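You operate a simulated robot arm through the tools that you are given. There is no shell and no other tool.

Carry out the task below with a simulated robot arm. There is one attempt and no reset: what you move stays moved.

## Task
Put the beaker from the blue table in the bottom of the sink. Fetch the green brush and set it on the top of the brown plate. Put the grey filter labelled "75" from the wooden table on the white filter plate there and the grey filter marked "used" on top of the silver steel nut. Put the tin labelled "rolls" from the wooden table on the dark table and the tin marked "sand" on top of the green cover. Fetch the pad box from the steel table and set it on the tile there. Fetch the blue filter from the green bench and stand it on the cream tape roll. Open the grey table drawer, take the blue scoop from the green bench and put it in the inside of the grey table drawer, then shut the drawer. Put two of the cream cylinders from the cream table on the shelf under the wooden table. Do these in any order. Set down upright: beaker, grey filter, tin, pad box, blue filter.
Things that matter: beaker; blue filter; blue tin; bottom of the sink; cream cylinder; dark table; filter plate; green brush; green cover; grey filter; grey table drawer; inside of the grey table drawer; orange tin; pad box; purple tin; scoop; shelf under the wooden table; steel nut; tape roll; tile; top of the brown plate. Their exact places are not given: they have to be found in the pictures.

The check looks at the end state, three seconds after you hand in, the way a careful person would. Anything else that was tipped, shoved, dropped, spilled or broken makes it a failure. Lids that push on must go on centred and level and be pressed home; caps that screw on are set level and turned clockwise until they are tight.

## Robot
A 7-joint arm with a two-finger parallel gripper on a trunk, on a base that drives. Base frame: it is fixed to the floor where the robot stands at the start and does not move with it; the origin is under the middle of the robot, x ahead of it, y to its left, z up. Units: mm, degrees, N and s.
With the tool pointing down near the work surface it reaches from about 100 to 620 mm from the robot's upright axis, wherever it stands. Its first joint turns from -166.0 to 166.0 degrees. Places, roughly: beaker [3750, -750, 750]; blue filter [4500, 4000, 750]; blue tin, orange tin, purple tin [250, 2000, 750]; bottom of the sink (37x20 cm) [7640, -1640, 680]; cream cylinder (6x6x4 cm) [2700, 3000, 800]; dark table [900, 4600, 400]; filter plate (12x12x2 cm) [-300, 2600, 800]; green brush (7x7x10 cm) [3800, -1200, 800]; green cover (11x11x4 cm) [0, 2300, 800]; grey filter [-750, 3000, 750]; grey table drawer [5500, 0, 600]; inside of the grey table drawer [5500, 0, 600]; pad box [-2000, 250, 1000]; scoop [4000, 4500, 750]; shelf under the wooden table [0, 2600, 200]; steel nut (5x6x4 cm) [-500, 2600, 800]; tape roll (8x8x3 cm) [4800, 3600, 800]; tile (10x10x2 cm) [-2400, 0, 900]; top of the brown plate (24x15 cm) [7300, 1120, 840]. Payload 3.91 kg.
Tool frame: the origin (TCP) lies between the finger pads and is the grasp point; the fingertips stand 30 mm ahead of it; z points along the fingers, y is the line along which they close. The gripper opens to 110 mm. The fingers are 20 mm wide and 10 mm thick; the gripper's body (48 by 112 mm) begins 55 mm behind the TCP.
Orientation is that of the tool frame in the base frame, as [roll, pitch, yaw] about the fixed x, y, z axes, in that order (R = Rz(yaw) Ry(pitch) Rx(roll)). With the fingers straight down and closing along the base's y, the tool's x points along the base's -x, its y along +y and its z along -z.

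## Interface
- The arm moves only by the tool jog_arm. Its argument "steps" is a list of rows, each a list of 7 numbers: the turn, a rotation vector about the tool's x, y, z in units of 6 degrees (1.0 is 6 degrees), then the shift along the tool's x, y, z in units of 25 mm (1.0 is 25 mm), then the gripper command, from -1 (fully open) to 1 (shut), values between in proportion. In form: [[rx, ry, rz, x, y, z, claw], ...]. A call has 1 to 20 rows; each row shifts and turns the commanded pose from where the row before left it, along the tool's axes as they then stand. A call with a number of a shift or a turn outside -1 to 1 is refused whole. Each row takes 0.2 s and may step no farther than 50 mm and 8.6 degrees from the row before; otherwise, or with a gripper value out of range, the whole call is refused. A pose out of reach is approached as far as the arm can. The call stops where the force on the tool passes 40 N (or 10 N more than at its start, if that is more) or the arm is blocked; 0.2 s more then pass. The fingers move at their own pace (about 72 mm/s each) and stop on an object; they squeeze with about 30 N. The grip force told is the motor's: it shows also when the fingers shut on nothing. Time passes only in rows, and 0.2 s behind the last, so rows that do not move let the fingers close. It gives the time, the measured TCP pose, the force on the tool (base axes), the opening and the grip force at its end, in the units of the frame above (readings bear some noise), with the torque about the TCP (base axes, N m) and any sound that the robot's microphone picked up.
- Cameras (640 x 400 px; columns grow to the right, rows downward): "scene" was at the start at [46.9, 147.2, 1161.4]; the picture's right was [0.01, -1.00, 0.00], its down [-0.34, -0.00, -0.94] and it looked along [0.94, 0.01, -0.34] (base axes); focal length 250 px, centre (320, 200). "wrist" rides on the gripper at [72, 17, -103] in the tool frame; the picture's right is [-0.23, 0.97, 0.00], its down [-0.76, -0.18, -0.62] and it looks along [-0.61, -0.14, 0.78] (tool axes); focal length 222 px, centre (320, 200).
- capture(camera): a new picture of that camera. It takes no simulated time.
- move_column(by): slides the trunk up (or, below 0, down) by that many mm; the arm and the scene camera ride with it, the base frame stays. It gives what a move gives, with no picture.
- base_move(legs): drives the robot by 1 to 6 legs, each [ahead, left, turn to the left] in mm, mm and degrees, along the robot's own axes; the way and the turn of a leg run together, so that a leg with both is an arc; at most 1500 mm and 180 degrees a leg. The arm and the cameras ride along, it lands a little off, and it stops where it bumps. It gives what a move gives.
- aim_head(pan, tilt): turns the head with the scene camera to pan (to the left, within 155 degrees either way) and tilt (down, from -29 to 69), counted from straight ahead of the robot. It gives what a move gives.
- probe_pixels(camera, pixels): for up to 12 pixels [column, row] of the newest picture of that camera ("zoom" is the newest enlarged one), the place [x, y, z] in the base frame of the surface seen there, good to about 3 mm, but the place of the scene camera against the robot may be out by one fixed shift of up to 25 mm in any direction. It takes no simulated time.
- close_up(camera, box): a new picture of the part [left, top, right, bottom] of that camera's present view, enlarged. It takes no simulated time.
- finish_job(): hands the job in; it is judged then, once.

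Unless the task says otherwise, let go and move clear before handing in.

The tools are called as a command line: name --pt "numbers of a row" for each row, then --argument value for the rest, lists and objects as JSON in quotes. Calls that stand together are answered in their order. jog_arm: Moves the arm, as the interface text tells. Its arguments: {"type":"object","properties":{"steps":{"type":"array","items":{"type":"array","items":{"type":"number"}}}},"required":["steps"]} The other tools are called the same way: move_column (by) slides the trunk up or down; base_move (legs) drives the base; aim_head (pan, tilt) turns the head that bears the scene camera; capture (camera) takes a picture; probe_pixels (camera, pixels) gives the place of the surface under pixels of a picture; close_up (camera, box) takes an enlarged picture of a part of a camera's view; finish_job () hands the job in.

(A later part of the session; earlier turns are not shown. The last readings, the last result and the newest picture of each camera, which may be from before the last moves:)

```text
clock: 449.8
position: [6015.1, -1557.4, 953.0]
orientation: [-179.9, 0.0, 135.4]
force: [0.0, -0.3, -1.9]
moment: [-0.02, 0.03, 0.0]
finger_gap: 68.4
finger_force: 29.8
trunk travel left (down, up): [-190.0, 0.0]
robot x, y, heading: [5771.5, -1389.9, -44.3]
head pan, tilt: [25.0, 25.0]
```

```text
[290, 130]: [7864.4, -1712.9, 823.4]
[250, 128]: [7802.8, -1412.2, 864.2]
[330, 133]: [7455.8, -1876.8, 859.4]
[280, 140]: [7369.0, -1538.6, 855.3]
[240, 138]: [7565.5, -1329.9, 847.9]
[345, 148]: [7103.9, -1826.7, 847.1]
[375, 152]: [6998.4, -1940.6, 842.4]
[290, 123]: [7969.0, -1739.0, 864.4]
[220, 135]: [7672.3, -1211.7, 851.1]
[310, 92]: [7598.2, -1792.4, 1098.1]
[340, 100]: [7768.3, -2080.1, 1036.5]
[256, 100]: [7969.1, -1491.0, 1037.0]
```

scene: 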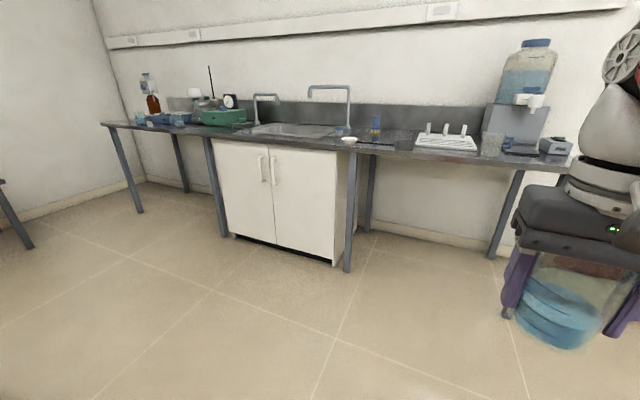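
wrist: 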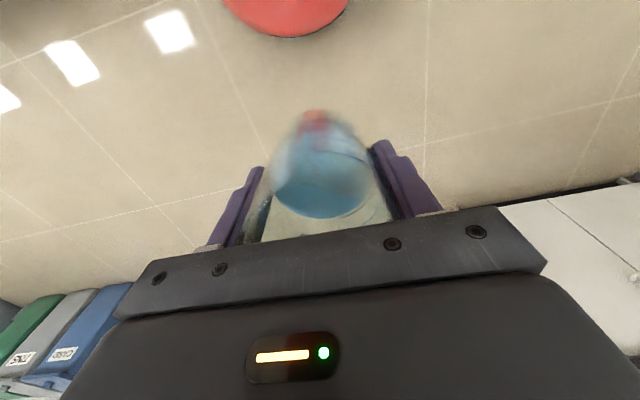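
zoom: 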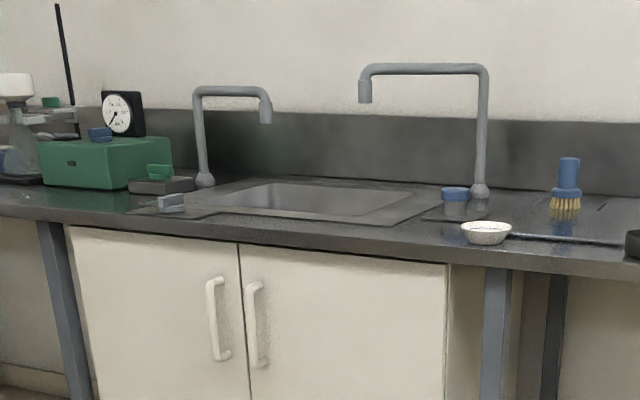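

Bench front edge lies at u≈−7115; the basin is centred some 270 mm in, floor z≈680. I'll drive ahead 800 and left 1100 to face the sink.

base_move --legs '[[0, 0, 0.8], [780, 0, 0], [0, 1090, 0]]'

aim_head --pan 0 --tilt 35

capture --camera "scene"

capture --camera "wrist"

```text
clock: 459.4
position: [7314.5, -1335.9, 952.2]
orientation: [180.0, 0.0, 136.2]
force: [-0.3, -1.2, -2.2]
moment: [-0.02, 0.0, 0.02]
finger_gap: 68.2
finger_force: 29.8
trunk travel left (down, up): [-190.0, 0.0]
robot x, y, heading: [7066.5, -1171.9, -43.6]
head pan, tilt: [25.0, 25.0]
```

```text
clock: 460.3
position: [7315.2, -1335.2, 952.1]
orientation: [-179.8, 0.0, 136.2]
force: [-0.6, -0.5, -2.5]
moment: [0.0, -0.01, -0.01]
finger_gap: 68.2
finger_force: 30.1
trunk travel left (down, up): [-190.0, 0.0]
robot x, y, heading: [7063.0, -1174.0, -43.8]
head pan, tilt: [0.0, 35.0]
```

```text
taken
```

scene: 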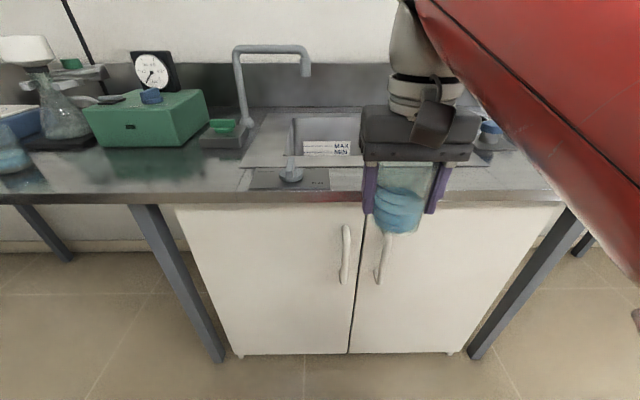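

```text
taken
```

wrist: 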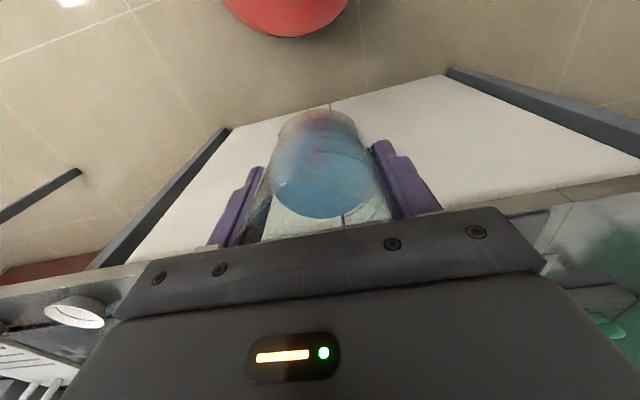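

The basin is at (330,145), with the left tap's spout ending at (307,72). Zooming and probing basin and taps.

close_up --camera "scene" --box '[220, 30, 400, 220]'

probe_pixels --camera "scene" --pixels '[[306, 73], [240, 55], [245, 150], [295, 120], [293, 164], [328, 148], [330, 160], [355, 118], [328, 120], [340, 168], [291, 176], [330, 190]]'

```text
2.11 times, centred on (310, 125) of scene
```

zoom: 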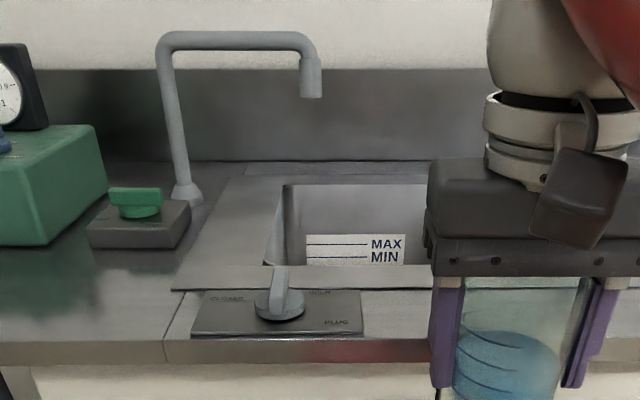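

```text
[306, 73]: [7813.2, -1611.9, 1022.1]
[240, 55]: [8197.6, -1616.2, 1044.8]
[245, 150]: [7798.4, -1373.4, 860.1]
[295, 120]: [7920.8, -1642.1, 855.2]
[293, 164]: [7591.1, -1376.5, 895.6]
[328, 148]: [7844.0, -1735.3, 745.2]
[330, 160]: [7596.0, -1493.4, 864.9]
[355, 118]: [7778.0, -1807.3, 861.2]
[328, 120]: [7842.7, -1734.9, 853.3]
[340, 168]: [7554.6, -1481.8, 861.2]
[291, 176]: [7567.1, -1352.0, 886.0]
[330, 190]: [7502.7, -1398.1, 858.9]
```

The taps' spouts are at z≥1000 and off to both sides, so the hand can come down between them. I'll drive 200 mm closer and 57 mm left.

base_move --legs '[[0, 57, 0], [200, 0, 0]]'

capture --camera "scene"

capture --camera "wrist"

```text
clock: 462.4
position: [7499.2, -1430.4, 952.3]
orientation: [-179.9, 0.1, 136.2]
force: [-0.4, 0.3, -2.1]
moment: [0.01, 0.03, -0.03]
finger_gap: 68.4
finger_force: 30.5
trunk travel left (down, up): [-190.0, 0.0]
robot x, y, heading: [7251.9, -1269.0, -43.6]
head pan, tilt: [0.0, 35.0]
```

```text
taken
```

scene: 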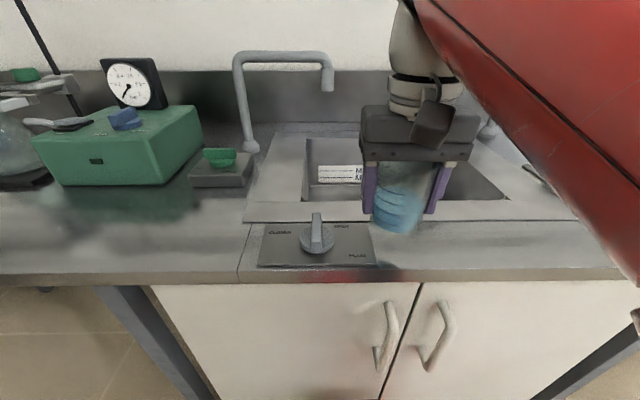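

```text
taken
```

wrist: 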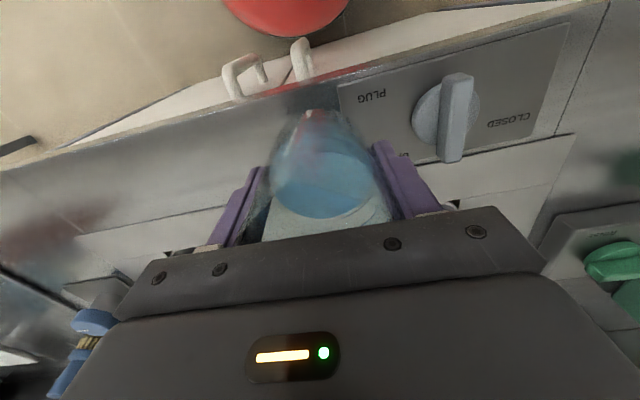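

Probing the basin's inside from here.

close_up --camera "scene" --box '[230, 110, 580, 270]'

probe_pixels --camera "scene" --pixels '[[320, 198], [345, 198], [355, 185], [340, 160], [310, 140], [345, 140], [470, 180], [490, 190], [460, 160], [505, 198], [350, 206], [305, 190]]'

```text
1.83 times, centred on (405, 190) of scene
```

zoom: 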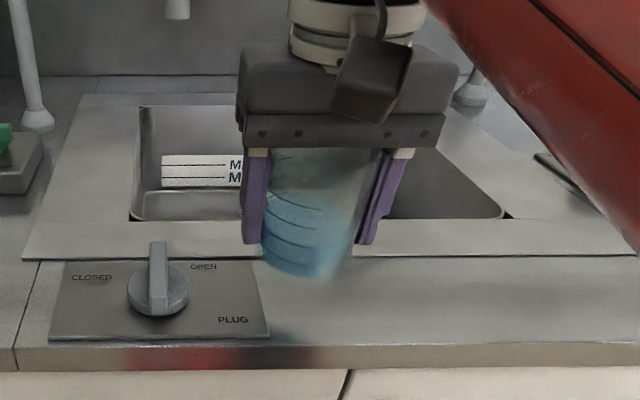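

```text
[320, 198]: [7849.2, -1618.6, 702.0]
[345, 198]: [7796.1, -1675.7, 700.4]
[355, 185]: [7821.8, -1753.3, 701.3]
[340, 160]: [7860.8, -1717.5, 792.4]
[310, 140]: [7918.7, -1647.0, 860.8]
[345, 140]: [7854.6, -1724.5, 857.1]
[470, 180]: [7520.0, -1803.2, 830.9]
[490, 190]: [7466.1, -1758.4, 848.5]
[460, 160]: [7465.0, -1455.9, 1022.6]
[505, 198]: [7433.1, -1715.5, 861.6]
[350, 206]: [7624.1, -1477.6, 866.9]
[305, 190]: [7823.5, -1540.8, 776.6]
```

The basin floor is at z≈690 and wide. I'll carry the beaker to (7642,−1642) over the basin.

jog_arm --pt "0 0 0 -0.5 -0.11 0 1" --pt "0 0 0 -0.8 -0.18 0.05 1" --pt "0 0 0 -0.8 -0.18 0.05 1" --pt "0 0 0 -0.8 -0.18 0.05 1" --pt "0 0 0 -0.8 -0.18 0.1 1" --pt "0 0 0 -0.8 -0.18 0.1 1" --pt "0 0 0 -0.8 -0.18 0.1 1" --pt "0 0 0 -0.8 -0.18 0.1 1" --pt "0 0 0 -0.8 -0.18 0.1 1" --pt "0 0 0 -0.8 -0.18 0.1 1" --pt "0 0 0 -0.8 -0.18 0.1 1" --pt "0 0 0 -0.8 -0.18 0.1 1" --pt "0 0 0 -0.6 -0.09 0 1" --pt "0 0 0 0 0 0 1"

capture --camera "wrist"

capture --camera "scene"

```text
clock: 465.4
position: [7640.4, -1641.2, 928.6]
orientation: [-179.9, -0.1, 136.2]
force: [0.2, -0.3, -2.2]
moment: [-0.02, -0.01, -0.04]
finger_gap: 68.2
finger_force: 30.0
trunk travel left (down, up): [-190.0, 0.0]
robot x, y, heading: [7250.2, -1263.8, -43.5]
head pan, tilt: [0.0, 35.0]
```

```text
taken
```

wrist: 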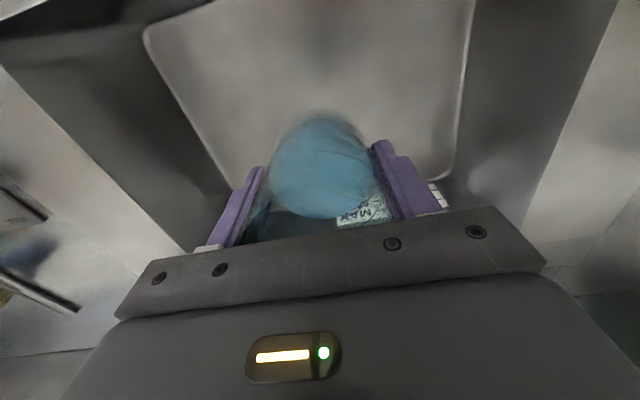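

```text
taken
```

scene: 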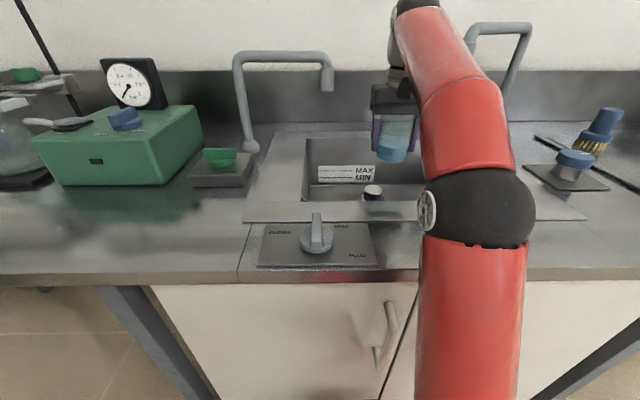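

I notice a small round thing in the basin at (373,192) in the scene. Zooming to see what it is.

close_up --camera "scene" --box '[290, 110, 430, 230]'

probe_pixels --camera "scene" --pixels '[[373, 188], [373, 196], [390, 155], [345, 195], [400, 195], [420, 190]]'

probe_pixels --camera "wrist" --pixels '[[300, 30], [180, 40], [450, 40], [200, 120], [440, 140], [250, 100], [300, 90], [355, 215], [440, 195]]'

```text
3.33 times, centred on (360, 170) of scene
```

zoom: 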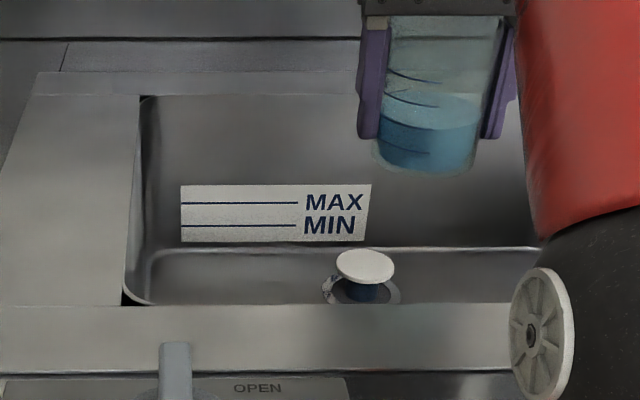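

```text
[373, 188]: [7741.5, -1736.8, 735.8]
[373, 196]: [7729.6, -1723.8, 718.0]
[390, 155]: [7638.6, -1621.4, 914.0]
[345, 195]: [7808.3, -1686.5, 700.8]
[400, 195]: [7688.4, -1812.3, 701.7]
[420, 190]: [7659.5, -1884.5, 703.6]
```

```text
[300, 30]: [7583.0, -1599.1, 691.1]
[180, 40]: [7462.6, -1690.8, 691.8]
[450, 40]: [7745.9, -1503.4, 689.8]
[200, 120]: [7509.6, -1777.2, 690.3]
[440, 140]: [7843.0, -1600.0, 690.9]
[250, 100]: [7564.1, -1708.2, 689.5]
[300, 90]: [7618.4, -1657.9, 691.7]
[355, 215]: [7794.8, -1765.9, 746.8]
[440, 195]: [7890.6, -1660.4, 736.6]
```

It's the raised plug, about 138 mm behind my spot, so there's room. Lowering the beaker into the basin (floor z≈690.5).

jog_arm --pt "0 0 0 0 0 0.4 1" --pt "0 0 0 0 0 0.7 1" --pt "0 0 0 0 0 0.8 1" --pt "0 0 0 0 0 0.8 1" --pt "0 0 0 0 0 0.8 1" --pt "0 0 0 0 0 0.8 1" --pt "0 0 0 0 0 0.8 1" --pt "0 0 0 0 0 0.8 1" --pt "0 0 0 0 0 0.6 1" --pt "0 0 0 0 0 0.4 1" --pt "0 0 0 0 0 0.2 1" --pt "0 0 0 0 0 0 1"

capture --camera "wrist"

```text
clock: 468.1
position: [7640.5, -1640.9, 751.5]
orientation: [-179.8, 0.0, 136.2]
force: [-0.1, 0.2, -2.9]
moment: [0.02, -0.02, -0.01]
finger_gap: 68.3
finger_force: 30.3
trunk travel left (down, up): [-190.0, 0.0]
robot x, y, heading: [7248.2, -1269.3, -43.7]
head pan, tilt: [0.0, 35.0]
```

```text
taken
```

wrist: 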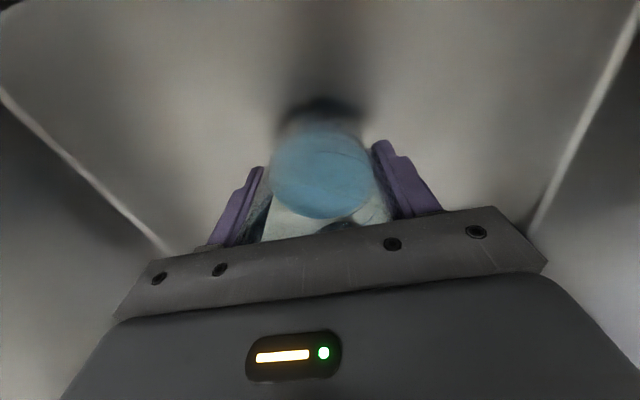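

About 15 mm to go. Slowing down for contact.

jog_arm --pt "0 0 0 0 0 0.3 1" --pt "0 0 0 0 0 0.15 1" --pt "0 0 0 0 0 0.08 1" --pt "0 0 0 0 0 0.04 1" --pt "0 0 0 0 0 0 1"

```text
clock: 469.2
position: [7641.2, -1640.4, 737.0]
orientation: [-180.0, 0.0, 136.2]
force: [-0.3, -0.8, -1.2]
moment: [-0.04, -0.02, -0.02]
finger_gap: 67.9
finger_force: 30.2
trunk travel left (down, up): [-190.0, 0.0]
robot x, y, heading: [7254.0, -1266.0, -43.8]
head pan, tilt: [0.0, 35.0]
```

jog_arm --pt "0 0 0 0 0 0.05 1" --pt "0 0 0 0 0 0.04 1" --pt "0 0 0 0 0 0 1"

```text
clock: 470.1
position: [7640.6, -1641.5, 735.7]
orientation: [-179.9, 0.2, 136.2]
force: [3.4, -2.9, 11.4]
moment: [0.11, -0.08, -0.03]
finger_gap: 68.3
finger_force: 29.4
trunk travel left (down, up): [-190.0, 0.0]
robot x, y, heading: [7254.1, -1267.5, -43.4]
head pan, tilt: [0.0, 35.0]
```

Contact at z 735.7 (11 N). Releasing gradually and rising straight up.

jog_arm --pt "0 0 0 0 0 -0.02 1" --pt "0 0 0 0 0 0 -0.3" --pt "0 0 0 0 0 0 -0.5" --pt "0 0 0 0 0 0 -0.7" --pt "0 0 0 0 0 0 -0.7" --pt "0 0 0 0 0 -0.4 -0.7" --pt "0 0 0 0 0 -0.8 -0.7" --pt "0 0 0 0 0 -0.8 -0.7" --pt "0 0 0 0 0 -0.8 -0.7" --pt "0 0 0 0 0 -0.8 -0.7" --pt "0 0 0 0 0 -0.8 -0.7" --pt "0 0 0 0 0 -0.8 -0.7" --pt "0 0 0 0 0 -0.8 -0.7" --pt "0 0 0 0.6 0 -0.5 -0.7" --pt "0 0 0 0.8 0 -0.2 -0.7" --pt "0 0 0 0.8 0 0 -0.7" --pt "0 0 0 0.8 0 0 -0.7"

capture --camera "wrist"

close_up --camera "scene" --box '[290, 100, 450, 240]'

```text
clock: 473.6
position: [7585.1, -1589.3, 901.7]
orientation: [-179.9, 0.0, 136.2]
force: [0.0, 0.2, -0.5]
moment: [0.02, 0.02, -0.04]
finger_gap: 93.7
finger_force: 0.1
trunk travel left (down, up): [-190.0, 0.0]
robot x, y, heading: [7251.2, -1263.7, -43.6]
head pan, tilt: [0.0, 35.0]
```

```text
taken
```

wrist: 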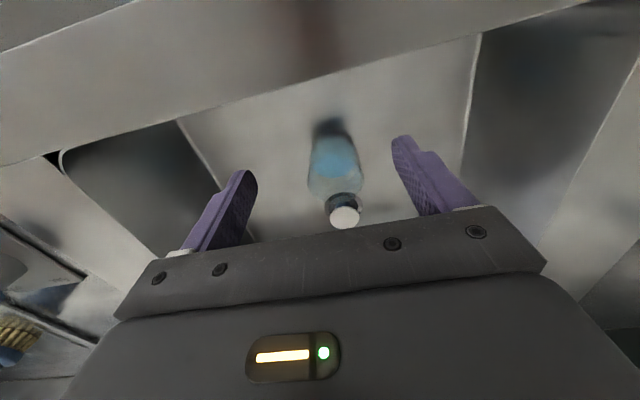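

```text
2.86 times, centred on (370, 170) of scene
```

zoom: 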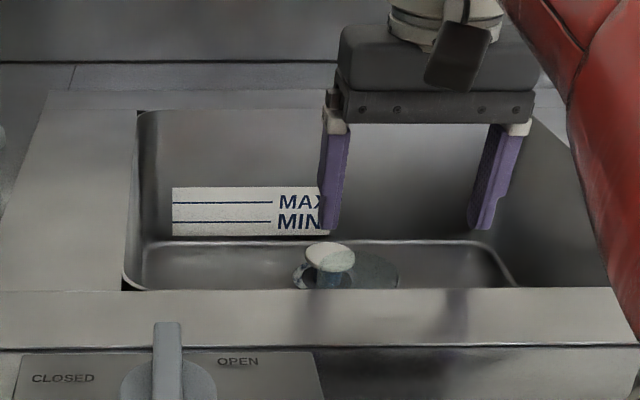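

The beaker stands upright in the sink. Now for the brush: retract the arm and drive back to the blue table's left end.

jog_arm --pt "0 0 0 0.8 0 -0.4 -0.7" --pt "0 0 0 0.8 0 -0.4 -0.7" --pt "0 0 0 0.8 0 -0.4 -0.7" --pt "0 0 0 0.8 0 -0.4 -0.7" --pt "0 0 0 0.8 0 -0.4 -1" --pt "0 0 0 0.8 0 -0.2 -1" --pt "0 0 0 0.6 0 0 -1"

base_move --legs '[[-250, 0, 0], [0, -1100, 0], [-1200, 0, 0], [-1200, 0, 0], [-950, 0, 0]]'

aim_head --pan -20 --tilt 25

capture --camera "scene"

```text
clock: 475.2
position: [7489.6, -1496.5, 956.8]
orientation: [-179.9, -0.2, 136.2]
force: [0.6, 0.0, -0.4]
moment: [0.0, 0.04, 0.03]
finger_gap: 109.9
finger_force: 0.1
trunk travel left (down, up): [-190.0, 0.0]
robot x, y, heading: [7252.1, -1269.6, -43.4]
head pan, tilt: [0.0, 35.0]
```

```text
clock: 498.1
position: [4188.3, 241.3, 957.4]
orientation: [-179.9, 0.0, 133.3]
force: [-0.1, 0.1, -1.1]
moment: [0.02, 0.0, 0.0]
finger_gap: 109.8
finger_force: 0.0
trunk travel left (down, up): [-190.0, 0.0]
robot x, y, heading: [3964.4, 482.2, -46.5]
head pan, tilt: [0.0, 35.0]
```

```text
clock: 498.9
position: [4188.3, 241.9, 958.0]
orientation: [-179.8, 0.1, 133.2]
force: [0.2, -0.1, 0.2]
moment: [-0.03, -0.04, 0.0]
finger_gap: 109.9
finger_force: 0.2
trunk travel left (down, up): [-190.0, 0.0]
robot x, y, heading: [3966.8, 481.7, -46.4]
head pan, tilt: [-20.0, 25.0]
```

```text
taken
```

scene: 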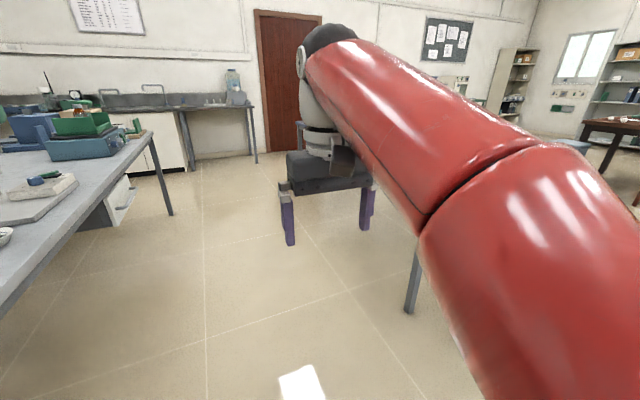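

I'm at the mouth of the gap; heading drifted 3°. Squaring up, then right 1230 and ahead toward the table end.

base_move --legs '[[0, 0, 2.9], [0, -1220, 0], [380, 0, 0]]'

aim_head --pan 0 --tilt 35

capture --camera "scene"

capture --camera "wrist"

```text
clock: 507.5
position: [3645.5, -886.8, 956.7]
orientation: [-179.9, 0.0, 137.3]
force: [-0.4, 0.1, 0.5]
moment: [-0.01, -0.03, 0.0]
finger_gap: 110.1
finger_force: 0.0
trunk travel left (down, up): [-190.0, 0.0]
robot x, y, heading: [3406.8, -664.9, -42.4]
head pan, tilt: [-20.0, 25.0]
```

```text
clock: 508.3
position: [3644.9, -886.3, 956.2]
orientation: [-179.8, -0.1, 137.3]
force: [-0.5, 0.1, 0.6]
moment: [-0.01, -0.03, -0.03]
finger_gap: 110.3
finger_force: 0.0
trunk travel left (down, up): [-190.0, 0.0]
robot x, y, heading: [3404.4, -666.2, -42.3]
head pan, tilt: [0.0, 35.0]
```

```text
taken
```

scene: 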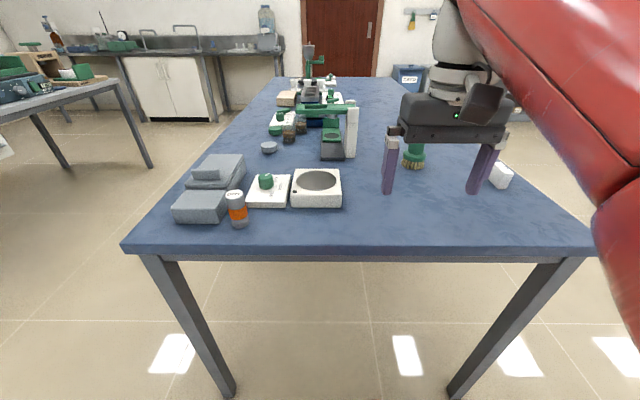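

```text
taken
```

wrist: 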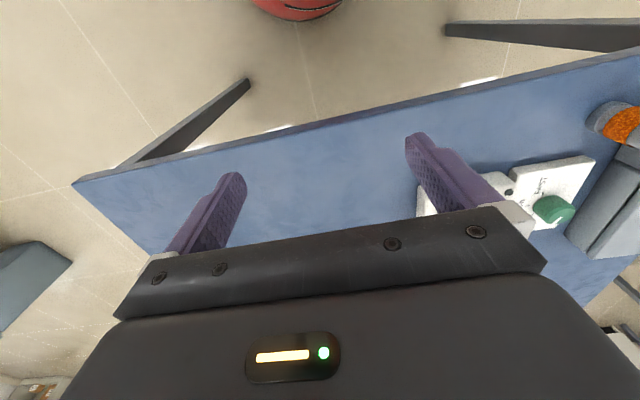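

The brush is at (413,160), behind the hand. I'll creep 85 mm ahead and 50 mm right, then reach over.

base_move --legs '[[0, -50, -1.2], [80, 0, 0]]'

jog_arm --pt "0 0 0 -0.9 -0.2 0 -1" --pt "0 0 0 -0.9 -0.2 0 -1" --pt "0 0 0 -0.9 -0.2 0 -1" --pt "0 0 0 -0.9 -0.2 0 -1" --pt "0 0 0 0 0 0 -1"

capture --camera "wrist"

capture --camera "scene"

```text
clock: 509.9
position: [3664.6, -983.6, 958.2]
orientation: [-180.0, 0.0, 136.1]
force: [0.2, 0.7, -0.7]
moment: [-0.01, 0.0, -0.02]
finger_gap: 110.2
finger_force: 0.2
trunk travel left (down, up): [-190.0, 0.0]
robot x, y, heading: [3430.2, -757.7, -43.5]
head pan, tilt: [0.0, 35.0]
```

```text
clock: 511.1
position: [3714.8, -1061.5, 957.9]
orientation: [-179.9, 0.1, 136.1]
force: [0.1, -0.2, -0.4]
moment: [0.04, -0.01, -0.03]
finger_gap: 110.0
finger_force: 0.0
trunk travel left (down, up): [-190.0, 0.0]
robot x, y, heading: [3423.9, -754.5, -43.5]
head pan, tilt: [0.0, 35.0]
```

```text
taken
```

wrist: 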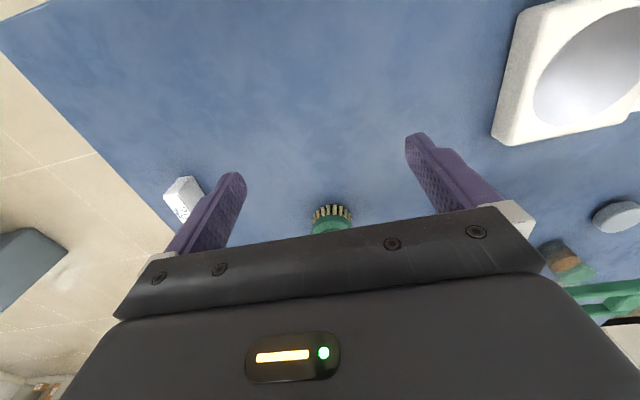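

```text
taken
```

scene: 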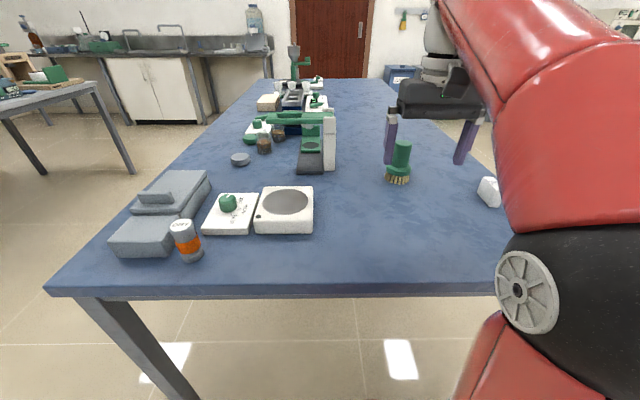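

The brush stands at (398,165) in the scene and (331,217) in the wrist view. Probing.

close_up --camera "scene" --box '[360, 120, 440, 200]'

probe_pixels --camera "scene" --pixels '[[401, 143], [401, 155], [398, 172], [397, 180], [393, 150], [409, 150], [388, 175], [409, 175]]'

probe_pixels --camera "wrist" --pixels '[[331, 223], [331, 212], [318, 215], [346, 213], [331, 206], [183, 190]]'

```text
5.00 times, centred on (400, 160) of scene
```

zoom: 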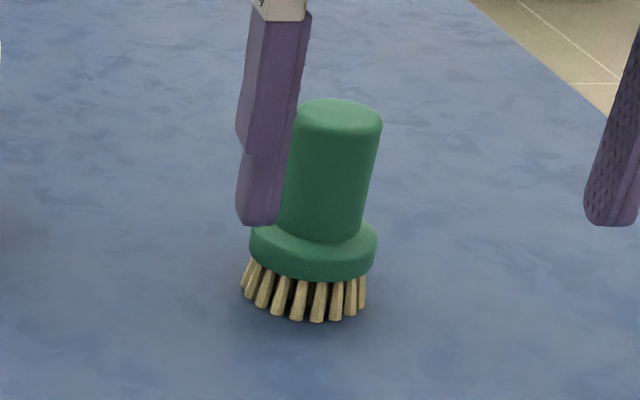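

```text
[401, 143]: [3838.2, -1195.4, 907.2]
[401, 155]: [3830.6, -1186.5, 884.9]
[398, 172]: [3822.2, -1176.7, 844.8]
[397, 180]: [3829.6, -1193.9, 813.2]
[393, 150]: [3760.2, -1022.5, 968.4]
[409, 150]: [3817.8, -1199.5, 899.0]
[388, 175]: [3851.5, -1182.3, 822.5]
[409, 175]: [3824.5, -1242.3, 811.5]
```

```text
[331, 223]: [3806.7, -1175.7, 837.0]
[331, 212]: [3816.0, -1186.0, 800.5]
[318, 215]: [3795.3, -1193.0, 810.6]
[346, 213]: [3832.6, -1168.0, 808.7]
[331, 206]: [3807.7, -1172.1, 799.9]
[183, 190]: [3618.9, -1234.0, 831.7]
```

The brush handle is about 43 mm across, axis near (3826,−1192), top z≈897. (I also notice the scene camera's shift is constant in base axes: about +11,−9,+11.) I'll drop to z≈878 in front of it and then slide forward around the handle.

jog_arm --pt "0 0 0 -0.64 -0.14 0.64 -0.4" --pt "0 0 0 -0.64 -0.14 0.64 -0.4" --pt "0 0 0 -0.64 -0.14 0.64 -0.4" --pt "0 0 0 -0.64 -0.14 0.64 -0.4" --pt "0 0 0 -0.64 -0.14 0.64 -0.4" --pt "0 0 0 0 0 0 -0.4"

capture --camera "wrist"

capture --camera "scene"

```text
clock: 512.5
position: [3758.5, -1127.4, 876.5]
orientation: [-179.9, 0.0, 136.0]
force: [-0.3, 0.3, -0.2]
moment: [0.04, -0.01, -0.03]
finger_gap: 76.9
finger_force: 0.1
trunk travel left (down, up): [-190.0, 0.0]
robot x, y, heading: [3428.4, -756.9, -43.7]
head pan, tilt: [0.0, 35.0]
```

```text
taken
```

wrist: 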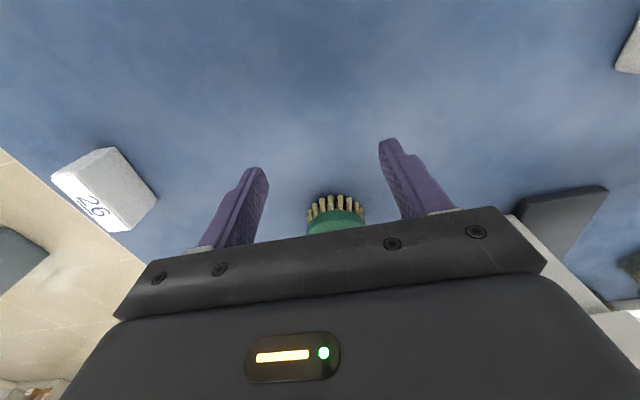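

```text
taken
```

scene: 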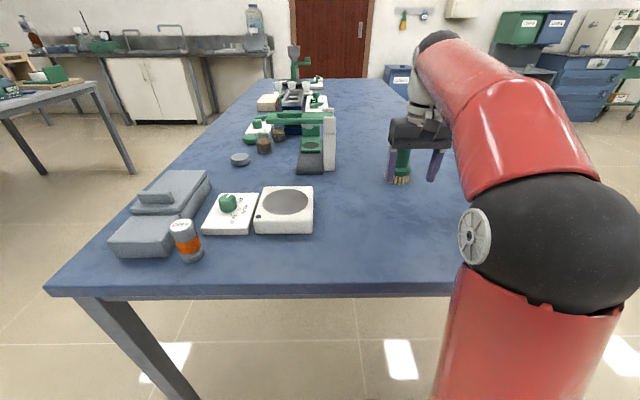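

The brush shows at column ≈336. Probing its flange for lateral alignment.

probe_pixels --camera "wrist" --pixels '[[336, 222], [311, 224], [362, 216], [336, 230], [310, 212], [361, 206]]'

```text
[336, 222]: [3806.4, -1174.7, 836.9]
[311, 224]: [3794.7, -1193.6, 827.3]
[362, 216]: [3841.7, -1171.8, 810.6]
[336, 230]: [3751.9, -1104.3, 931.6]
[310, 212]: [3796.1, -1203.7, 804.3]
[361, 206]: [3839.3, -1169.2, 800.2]
```

Brush axis is (3826,−1194), 95 mm ahead and laterally aligned. Sliding forward.

jog_arm --pt "0 0 0 -0.76 -0.01 0 -0.4" --pt "0 0 0 -0.76 -0.01 0 -0.4" --pt "0 0 0 -0.76 -0.01 0 -0.4" --pt "0 0 0 -0.76 -0.01 0 -0.4" --pt "0 0 0 -0.76 -0.01 0 -0.4" --pt "0 0 0 0 0 0 -0.4"

capture --camera "wrist"

close_up --camera "scene" --box '[360, 110, 460, 200]'

```text
clock: 513.9
position: [3826.3, -1195.2, 877.8]
orientation: [-179.8, 0.0, 136.2]
force: [0.3, 0.3, -0.7]
moment: [0.0, 0.0, 0.01]
finger_gap: 77.2
finger_force: 0.2
trunk travel left (down, up): [-190.0, 0.0]
robot x, y, heading: [3426.2, -755.6, -43.7]
head pan, tilt: [0.0, 35.0]
```

```text
taken
```

wrist: 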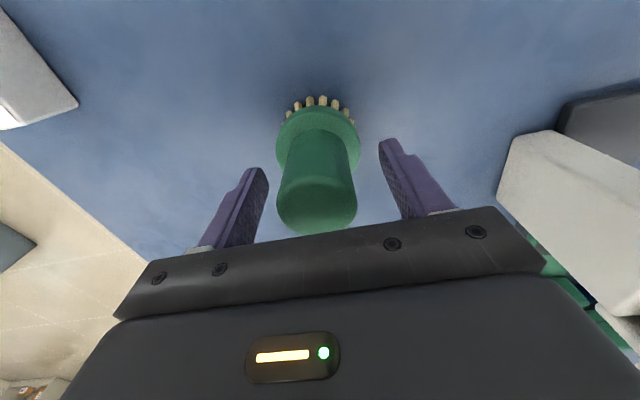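

```text
4.44 times, centred on (410, 155) of scene
```

zoom: 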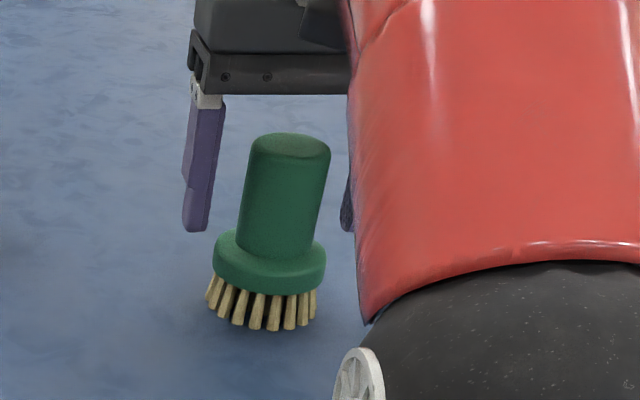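

The handle is centred between the fingers. Closing, waiting, lifting a little.

jog_arm --pt "0 0 0 0 0 0 1" --pt "0 0 0 0 0 0 1" --pt "0 0 0 0 0 0 1" --pt "0 0 0 0 0 0 1" --pt "0 0 0 0.05 0 -0.1 1" --pt "0 0 0 0.1 0 -0.2 1" --pt "0 0 0 0.2 0 -0.3 1" --pt "0 0 0 0.3 0 -0.4 1" --pt "0 0 0 0 0 0 1"

capture --camera "wrist"

```text
clock: 515.9
position: [3816.7, -1183.4, 902.9]
orientation: [-179.8, 0.1, 136.1]
force: [-0.2, 0.4, -1.1]
moment: [0.02, 0.04, -0.03]
finger_gap: 40.8
finger_force: 30.4
trunk travel left (down, up): [-190.0, 0.0]
robot x, y, heading: [3427.8, -754.7, -43.5]
head pan, tilt: [0.0, 35.0]
```

```text
taken
```

wrist: 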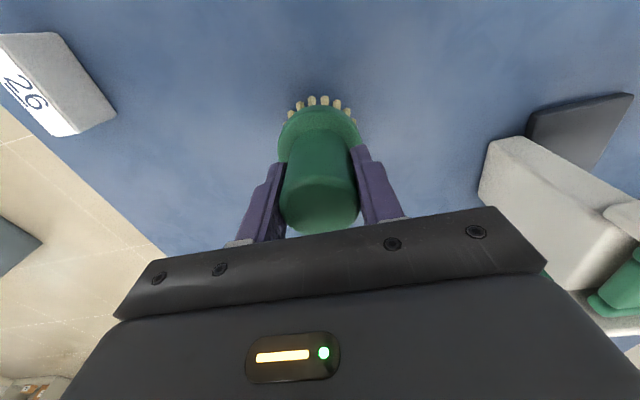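

Brush held (40.8 mm). Retracting and starting the drive to the back aisle via the gap.

jog_arm --pt "0 0 0 0.6 0 -0.3 1" --pt "0 0 0 0.8 0 -0.3 1" --pt "0 0 0 0.8 0 -0.3 1" --pt "0 0 0 0.8 0 -0.3 1" --pt "0 0 0 0.8 0 -0.3 1" --pt "0 0 0 0.8 0 -0.3 1" --pt "0 0 0 0.8 0 -0.3 1" --pt "0 0 0 0.8 0 0 1" --pt "0 0 0 0.8 0 0 1" --pt "0 0 0 0.8 0 0 1" --pt "0 0 0 0.8 0 0 1" --pt "0 0 0 0.4 0 0 1"

base_move --legs '[[-420, 0, 0], [0, 1200, 0], [-345, 0, 0]]'

aim_head --pan 90 --tilt 25

capture --camera "scene"

```text
clock: 518.5
position: [3655.8, -1027.0, 954.9]
orientation: [-179.9, 0.0, 136.1]
force: [1.1, 0.3, -0.8]
moment: [0.02, 0.03, 0.01]
finger_gap: 41.1
finger_force: 30.1
trunk travel left (down, up): [-190.0, 0.0]
robot x, y, heading: [3427.0, -752.8, -43.7]
head pan, tilt: [0.0, 35.0]
```

```text
clock: 528.6
position: [3914.1, 361.0, 954.6]
orientation: [179.9, 0.0, 136.2]
force: [-0.4, -0.3, -1.5]
moment: [0.02, 0.02, 0.0]
finger_gap: 40.8
finger_force: 30.1
trunk travel left (down, up): [-190.0, 0.0]
robot x, y, heading: [3685.9, 633.7, -43.5]
head pan, tilt: [0.0, 35.0]
```

```text
clock: 530.2
position: [3914.4, 361.3, 955.1]
orientation: [-180.0, 0.0, 136.2]
force: [0.3, 0.0, -0.7]
moment: [0.0, -0.01, 0.01]
finger_gap: 40.9
finger_force: 29.9
trunk travel left (down, up): [-190.0, 0.0]
robot x, y, heading: [3686.2, 633.3, -43.3]
head pan, tilt: [90.0, 25.0]
```

```text
taken
```

scene: 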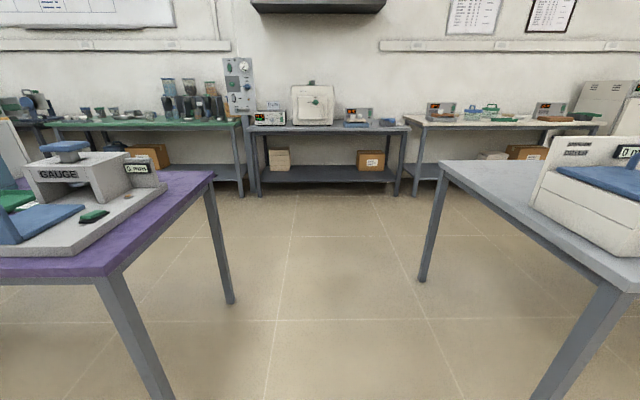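

Lined up with the gap. Driving left (sideways) 2 m through it.

base_move --legs '[[0, 1000, 0], [0, 980, 0]]'

aim_head --pan 45 --tilt 20

capture --camera "scene"

```text
clock: 540.3
position: [5305.3, 1815.3, 954.1]
orientation: [-179.9, 0.0, 136.0]
force: [0.3, -0.6, -1.2]
moment: [0.0, -0.01, 0.0]
finger_gap: 40.4
finger_force: 29.8
trunk travel left (down, up): [-190.0, 0.0]
robot x, y, heading: [5078.4, 2089.0, -43.4]
head pan, tilt: [90.0, 25.0]
```

```text
clock: 541.4
position: [5306.8, 1816.4, 954.5]
orientation: [-179.9, 0.0, 135.9]
force: [-0.9, -0.2, -1.1]
moment: [0.0, -0.01, 0.01]
finger_gap: 40.7
finger_force: 30.0
trunk travel left (down, up): [-190.0, 0.0]
robot x, y, heading: [5077.9, 2091.9, -43.8]
head pan, tilt: [45.0, 20.0]
```

```text
taken
```

scene: 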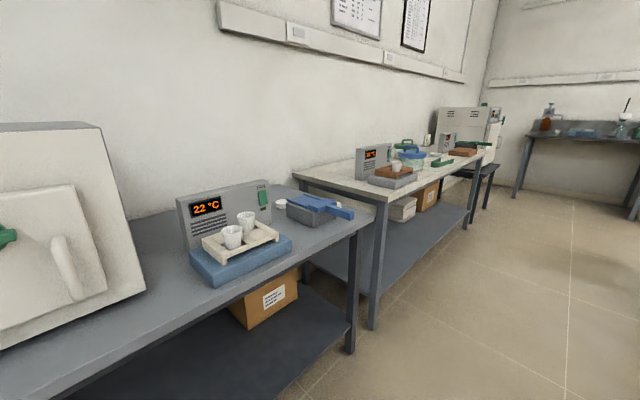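

I see two brown plates: one on a hot plate at (393,173) and one further at (463,153). Probing to tell which is at (7300,1120).

probe_pixels --camera "scene" --pixels '[[393, 173], [463, 153], [475, 153], [440, 162], [380, 190], [300, 170], [390, 195], [490, 160], [355, 215], [410, 158]]'

close_up --camera "scene" --box '[330, 100, 530, 220]'

```text
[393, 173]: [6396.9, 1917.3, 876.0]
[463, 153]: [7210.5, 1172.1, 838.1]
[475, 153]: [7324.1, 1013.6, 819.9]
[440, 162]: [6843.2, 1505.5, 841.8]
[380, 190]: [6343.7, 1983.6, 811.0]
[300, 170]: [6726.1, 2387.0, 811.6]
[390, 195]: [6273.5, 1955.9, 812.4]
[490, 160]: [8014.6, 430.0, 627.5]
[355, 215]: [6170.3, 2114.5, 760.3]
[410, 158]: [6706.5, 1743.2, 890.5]
```

```text
3.20 times, centred on (430, 160) of scene
```

zoom: 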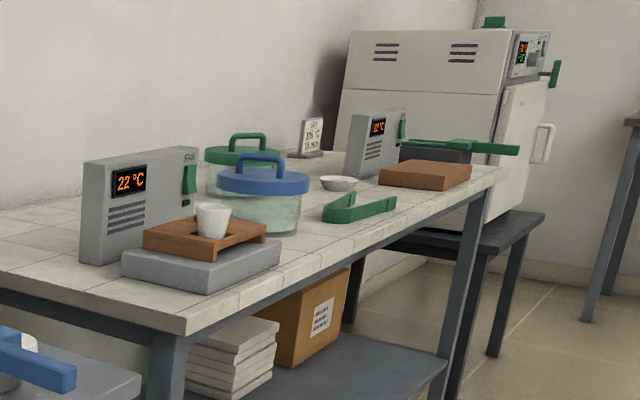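

The target is the far brown slab at about (7210–7300, 1100–1170). Driving ahead 2.2 m and turning left to face it.

base_move --legs '[[1150, 0, 0.4], [1120, 0, 0], [0, 0, 90]]'

aim_head --pan 0 --tilt 30

capture --camera "scene"

```text
clock: 556.4
position: [7015.5, 808.2, 953.8]
orientation: [-179.9, 0.0, -130.7]
force: [0.7, -0.5, -0.7]
moment: [0.01, -0.03, 0.01]
finger_gap: 40.2
finger_force: 30.1
trunk travel left (down, up): [-190.0, 0.0]
robot x, y, heading: [6756.4, 564.2, 49.7]
head pan, tilt: [45.0, 20.0]
```

```text
clock: 557.5
position: [7015.2, 807.2, 954.3]
orientation: [-179.9, 0.0, -130.9]
force: [0.3, 0.1, -1.3]
moment: [-0.01, 0.0, 0.02]
finger_gap: 40.4
finger_force: 30.3
trunk travel left (down, up): [-190.0, 0.0]
robot x, y, heading: [6756.2, 562.7, 49.6]
head pan, tilt: [0.0, 30.0]
```

```text
taken
```

scene: 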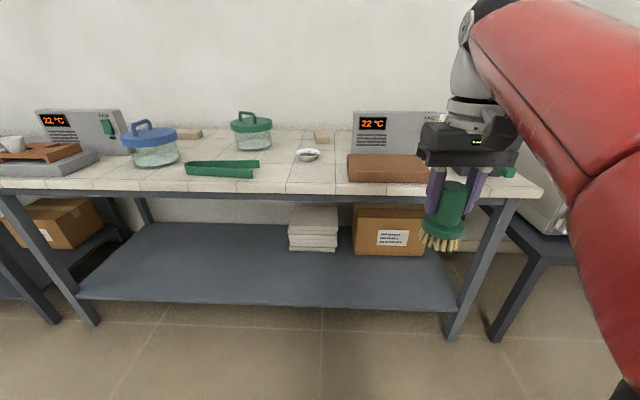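

The brown slab is at (385,168), partly behind the brush. Probing it.

close_up --camera "scene" --box '[320, 100, 560, 220]'

probe_pixels --camera "scene" --pixels '[[350, 158], [350, 178], [385, 160], [415, 160], [385, 175], [420, 158], [350, 190], [400, 120], [365, 155], [500, 175], [300, 185]]'

```text
2.67 times, centred on (440, 160) of scene
```

zoom: 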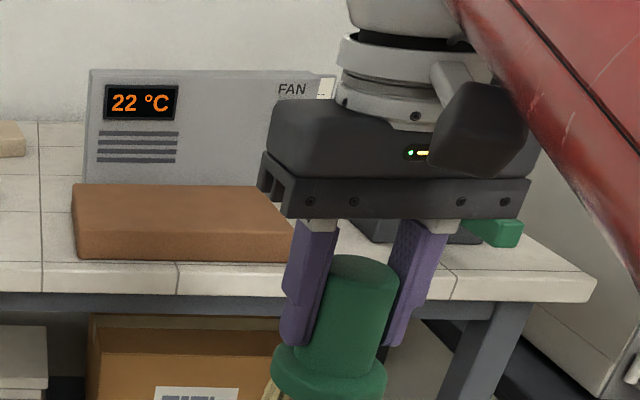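

```text
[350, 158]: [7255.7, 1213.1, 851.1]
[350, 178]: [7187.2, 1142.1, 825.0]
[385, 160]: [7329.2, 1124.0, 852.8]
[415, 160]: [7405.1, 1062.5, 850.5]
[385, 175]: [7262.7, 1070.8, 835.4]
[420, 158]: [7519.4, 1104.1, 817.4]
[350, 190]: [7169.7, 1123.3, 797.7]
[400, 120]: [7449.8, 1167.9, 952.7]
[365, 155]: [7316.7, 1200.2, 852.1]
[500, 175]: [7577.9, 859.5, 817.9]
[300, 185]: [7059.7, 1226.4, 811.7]
```

The slab's top is z≈841 (true). Squaring up and driving 330 mm closer.

base_move --legs '[[0, 0, -3.1], [330, 0, 0]]'

capture --camera "wrist"

capture --camera "scene"

```text
clock: 560.1
position: [7258.2, 1030.3, 955.8]
orientation: [-179.9, 0.0, -134.2]
force: [0.3, 0.2, -1.3]
moment: [0.01, 0.0, 0.06]
finger_gap: 40.3
finger_force: 29.9
trunk travel left (down, up): [-190.0, 0.0]
robot x, y, heading: [6989.2, 800.8, 46.3]
head pan, tilt: [0.0, 30.0]
```

```text
taken
```

wrist: 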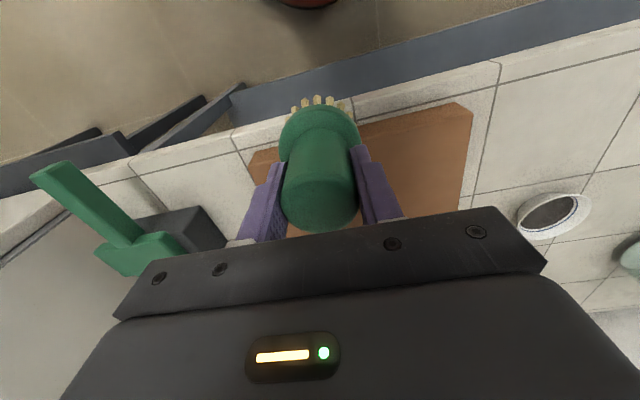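

```text
taken
```

scene: 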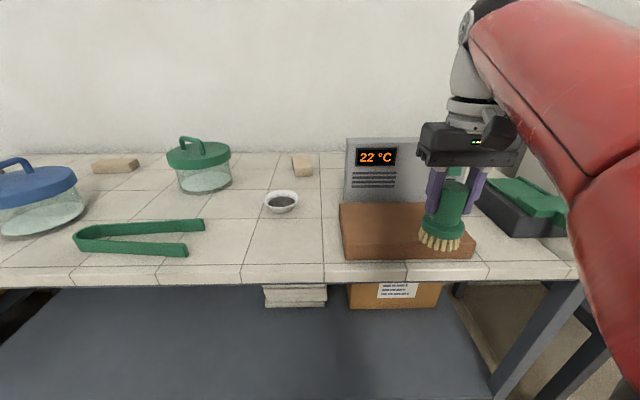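

The slab lies under and left of the brush. Probing its corners with the wrist camera.

probe_pixels --camera "wrist" --pixels '[[468, 113], [258, 160], [440, 150], [455, 195], [400, 180], [250, 165], [380, 130], [440, 205]]'

probe_pixels --camera "scene" --pixels '[[343, 206], [345, 245], [420, 210], [385, 225], [360, 203], [400, 245]]'

```text
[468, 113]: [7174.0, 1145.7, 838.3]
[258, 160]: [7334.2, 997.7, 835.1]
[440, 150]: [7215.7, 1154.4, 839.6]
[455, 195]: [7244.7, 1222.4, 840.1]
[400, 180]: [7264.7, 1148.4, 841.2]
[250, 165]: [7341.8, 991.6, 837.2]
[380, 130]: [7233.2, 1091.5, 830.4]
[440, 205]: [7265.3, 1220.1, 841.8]
```

```text
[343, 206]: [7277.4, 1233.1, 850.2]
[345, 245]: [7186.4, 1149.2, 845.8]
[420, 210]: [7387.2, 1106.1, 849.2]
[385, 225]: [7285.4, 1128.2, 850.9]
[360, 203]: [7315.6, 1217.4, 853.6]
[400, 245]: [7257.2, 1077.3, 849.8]
```

Slab centre is (7309,1123), top z 841. Moving the brush over it.

jog_arm --pt "0 0 0 -0.5 0.14 0.08 1" --pt "0 0 0 -0.8 0.23 0.16 1" --pt "0 0 0 -0.8 0.23 0.16 1" --pt "0 0 0 -0.8 0.23 0.16 1" --pt "0 0 0 -0.8 0.23 0.16 1" --pt "0 0 0 -0.26 0.07 0.0 1" --pt "0 0 0 0 0 0 1"

capture --camera "wrist"

close_up --camera "scene" --box '[320, 100, 500, 270]'

```text
clock: 561.7
position: [7304.7, 1122.5, 936.1]
orientation: [-179.9, 0.1, -134.0]
force: [0.6, -0.2, -1.6]
moment: [-0.03, -0.02, 0.02]
finger_gap: 40.4
finger_force: 29.9
trunk travel left (down, up): [-190.0, 0.0]
robot x, y, heading: [6985.7, 801.8, 46.3]
head pan, tilt: [0.0, 30.0]
```

```text
taken
```

wrist: 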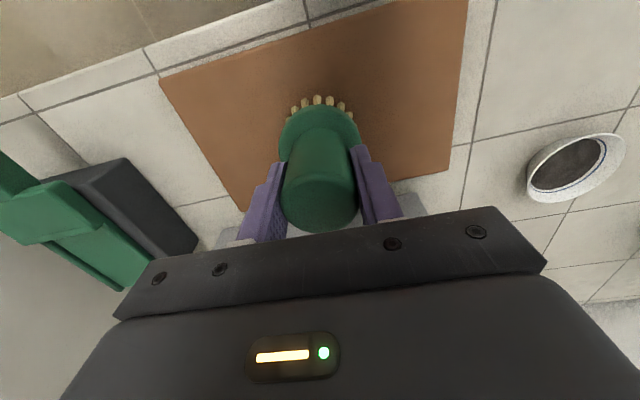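

```text
2.35 times, centred on (410, 185) of scene
```

zoom: 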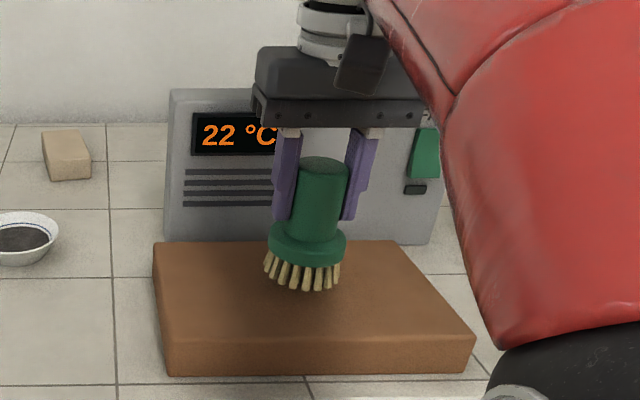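

Over the slab with the heater safely behind. Lowering in small steps.

jog_arm --pt "0 0 0 0 0 0.35 1" --pt "0 0 0 0 0 0.15 1" --pt "0 0 0 0 0 0.08 1" --pt "0 0 0 0 0 0.05 1" --pt "0 0 0 0 0 0 1"

```text
clock: 562.9
position: [7305.1, 1122.0, 920.3]
orientation: [-179.8, 0.0, -134.2]
force: [0.6, 0.3, 2.1]
moment: [0.06, -0.01, -0.01]
finger_gap: 40.0
finger_force: 30.4
trunk travel left (down, up): [-190.0, 0.0]
robot x, y, heading: [6987.5, 803.3, 46.3]
head pan, tilt: [0.0, 30.0]
```

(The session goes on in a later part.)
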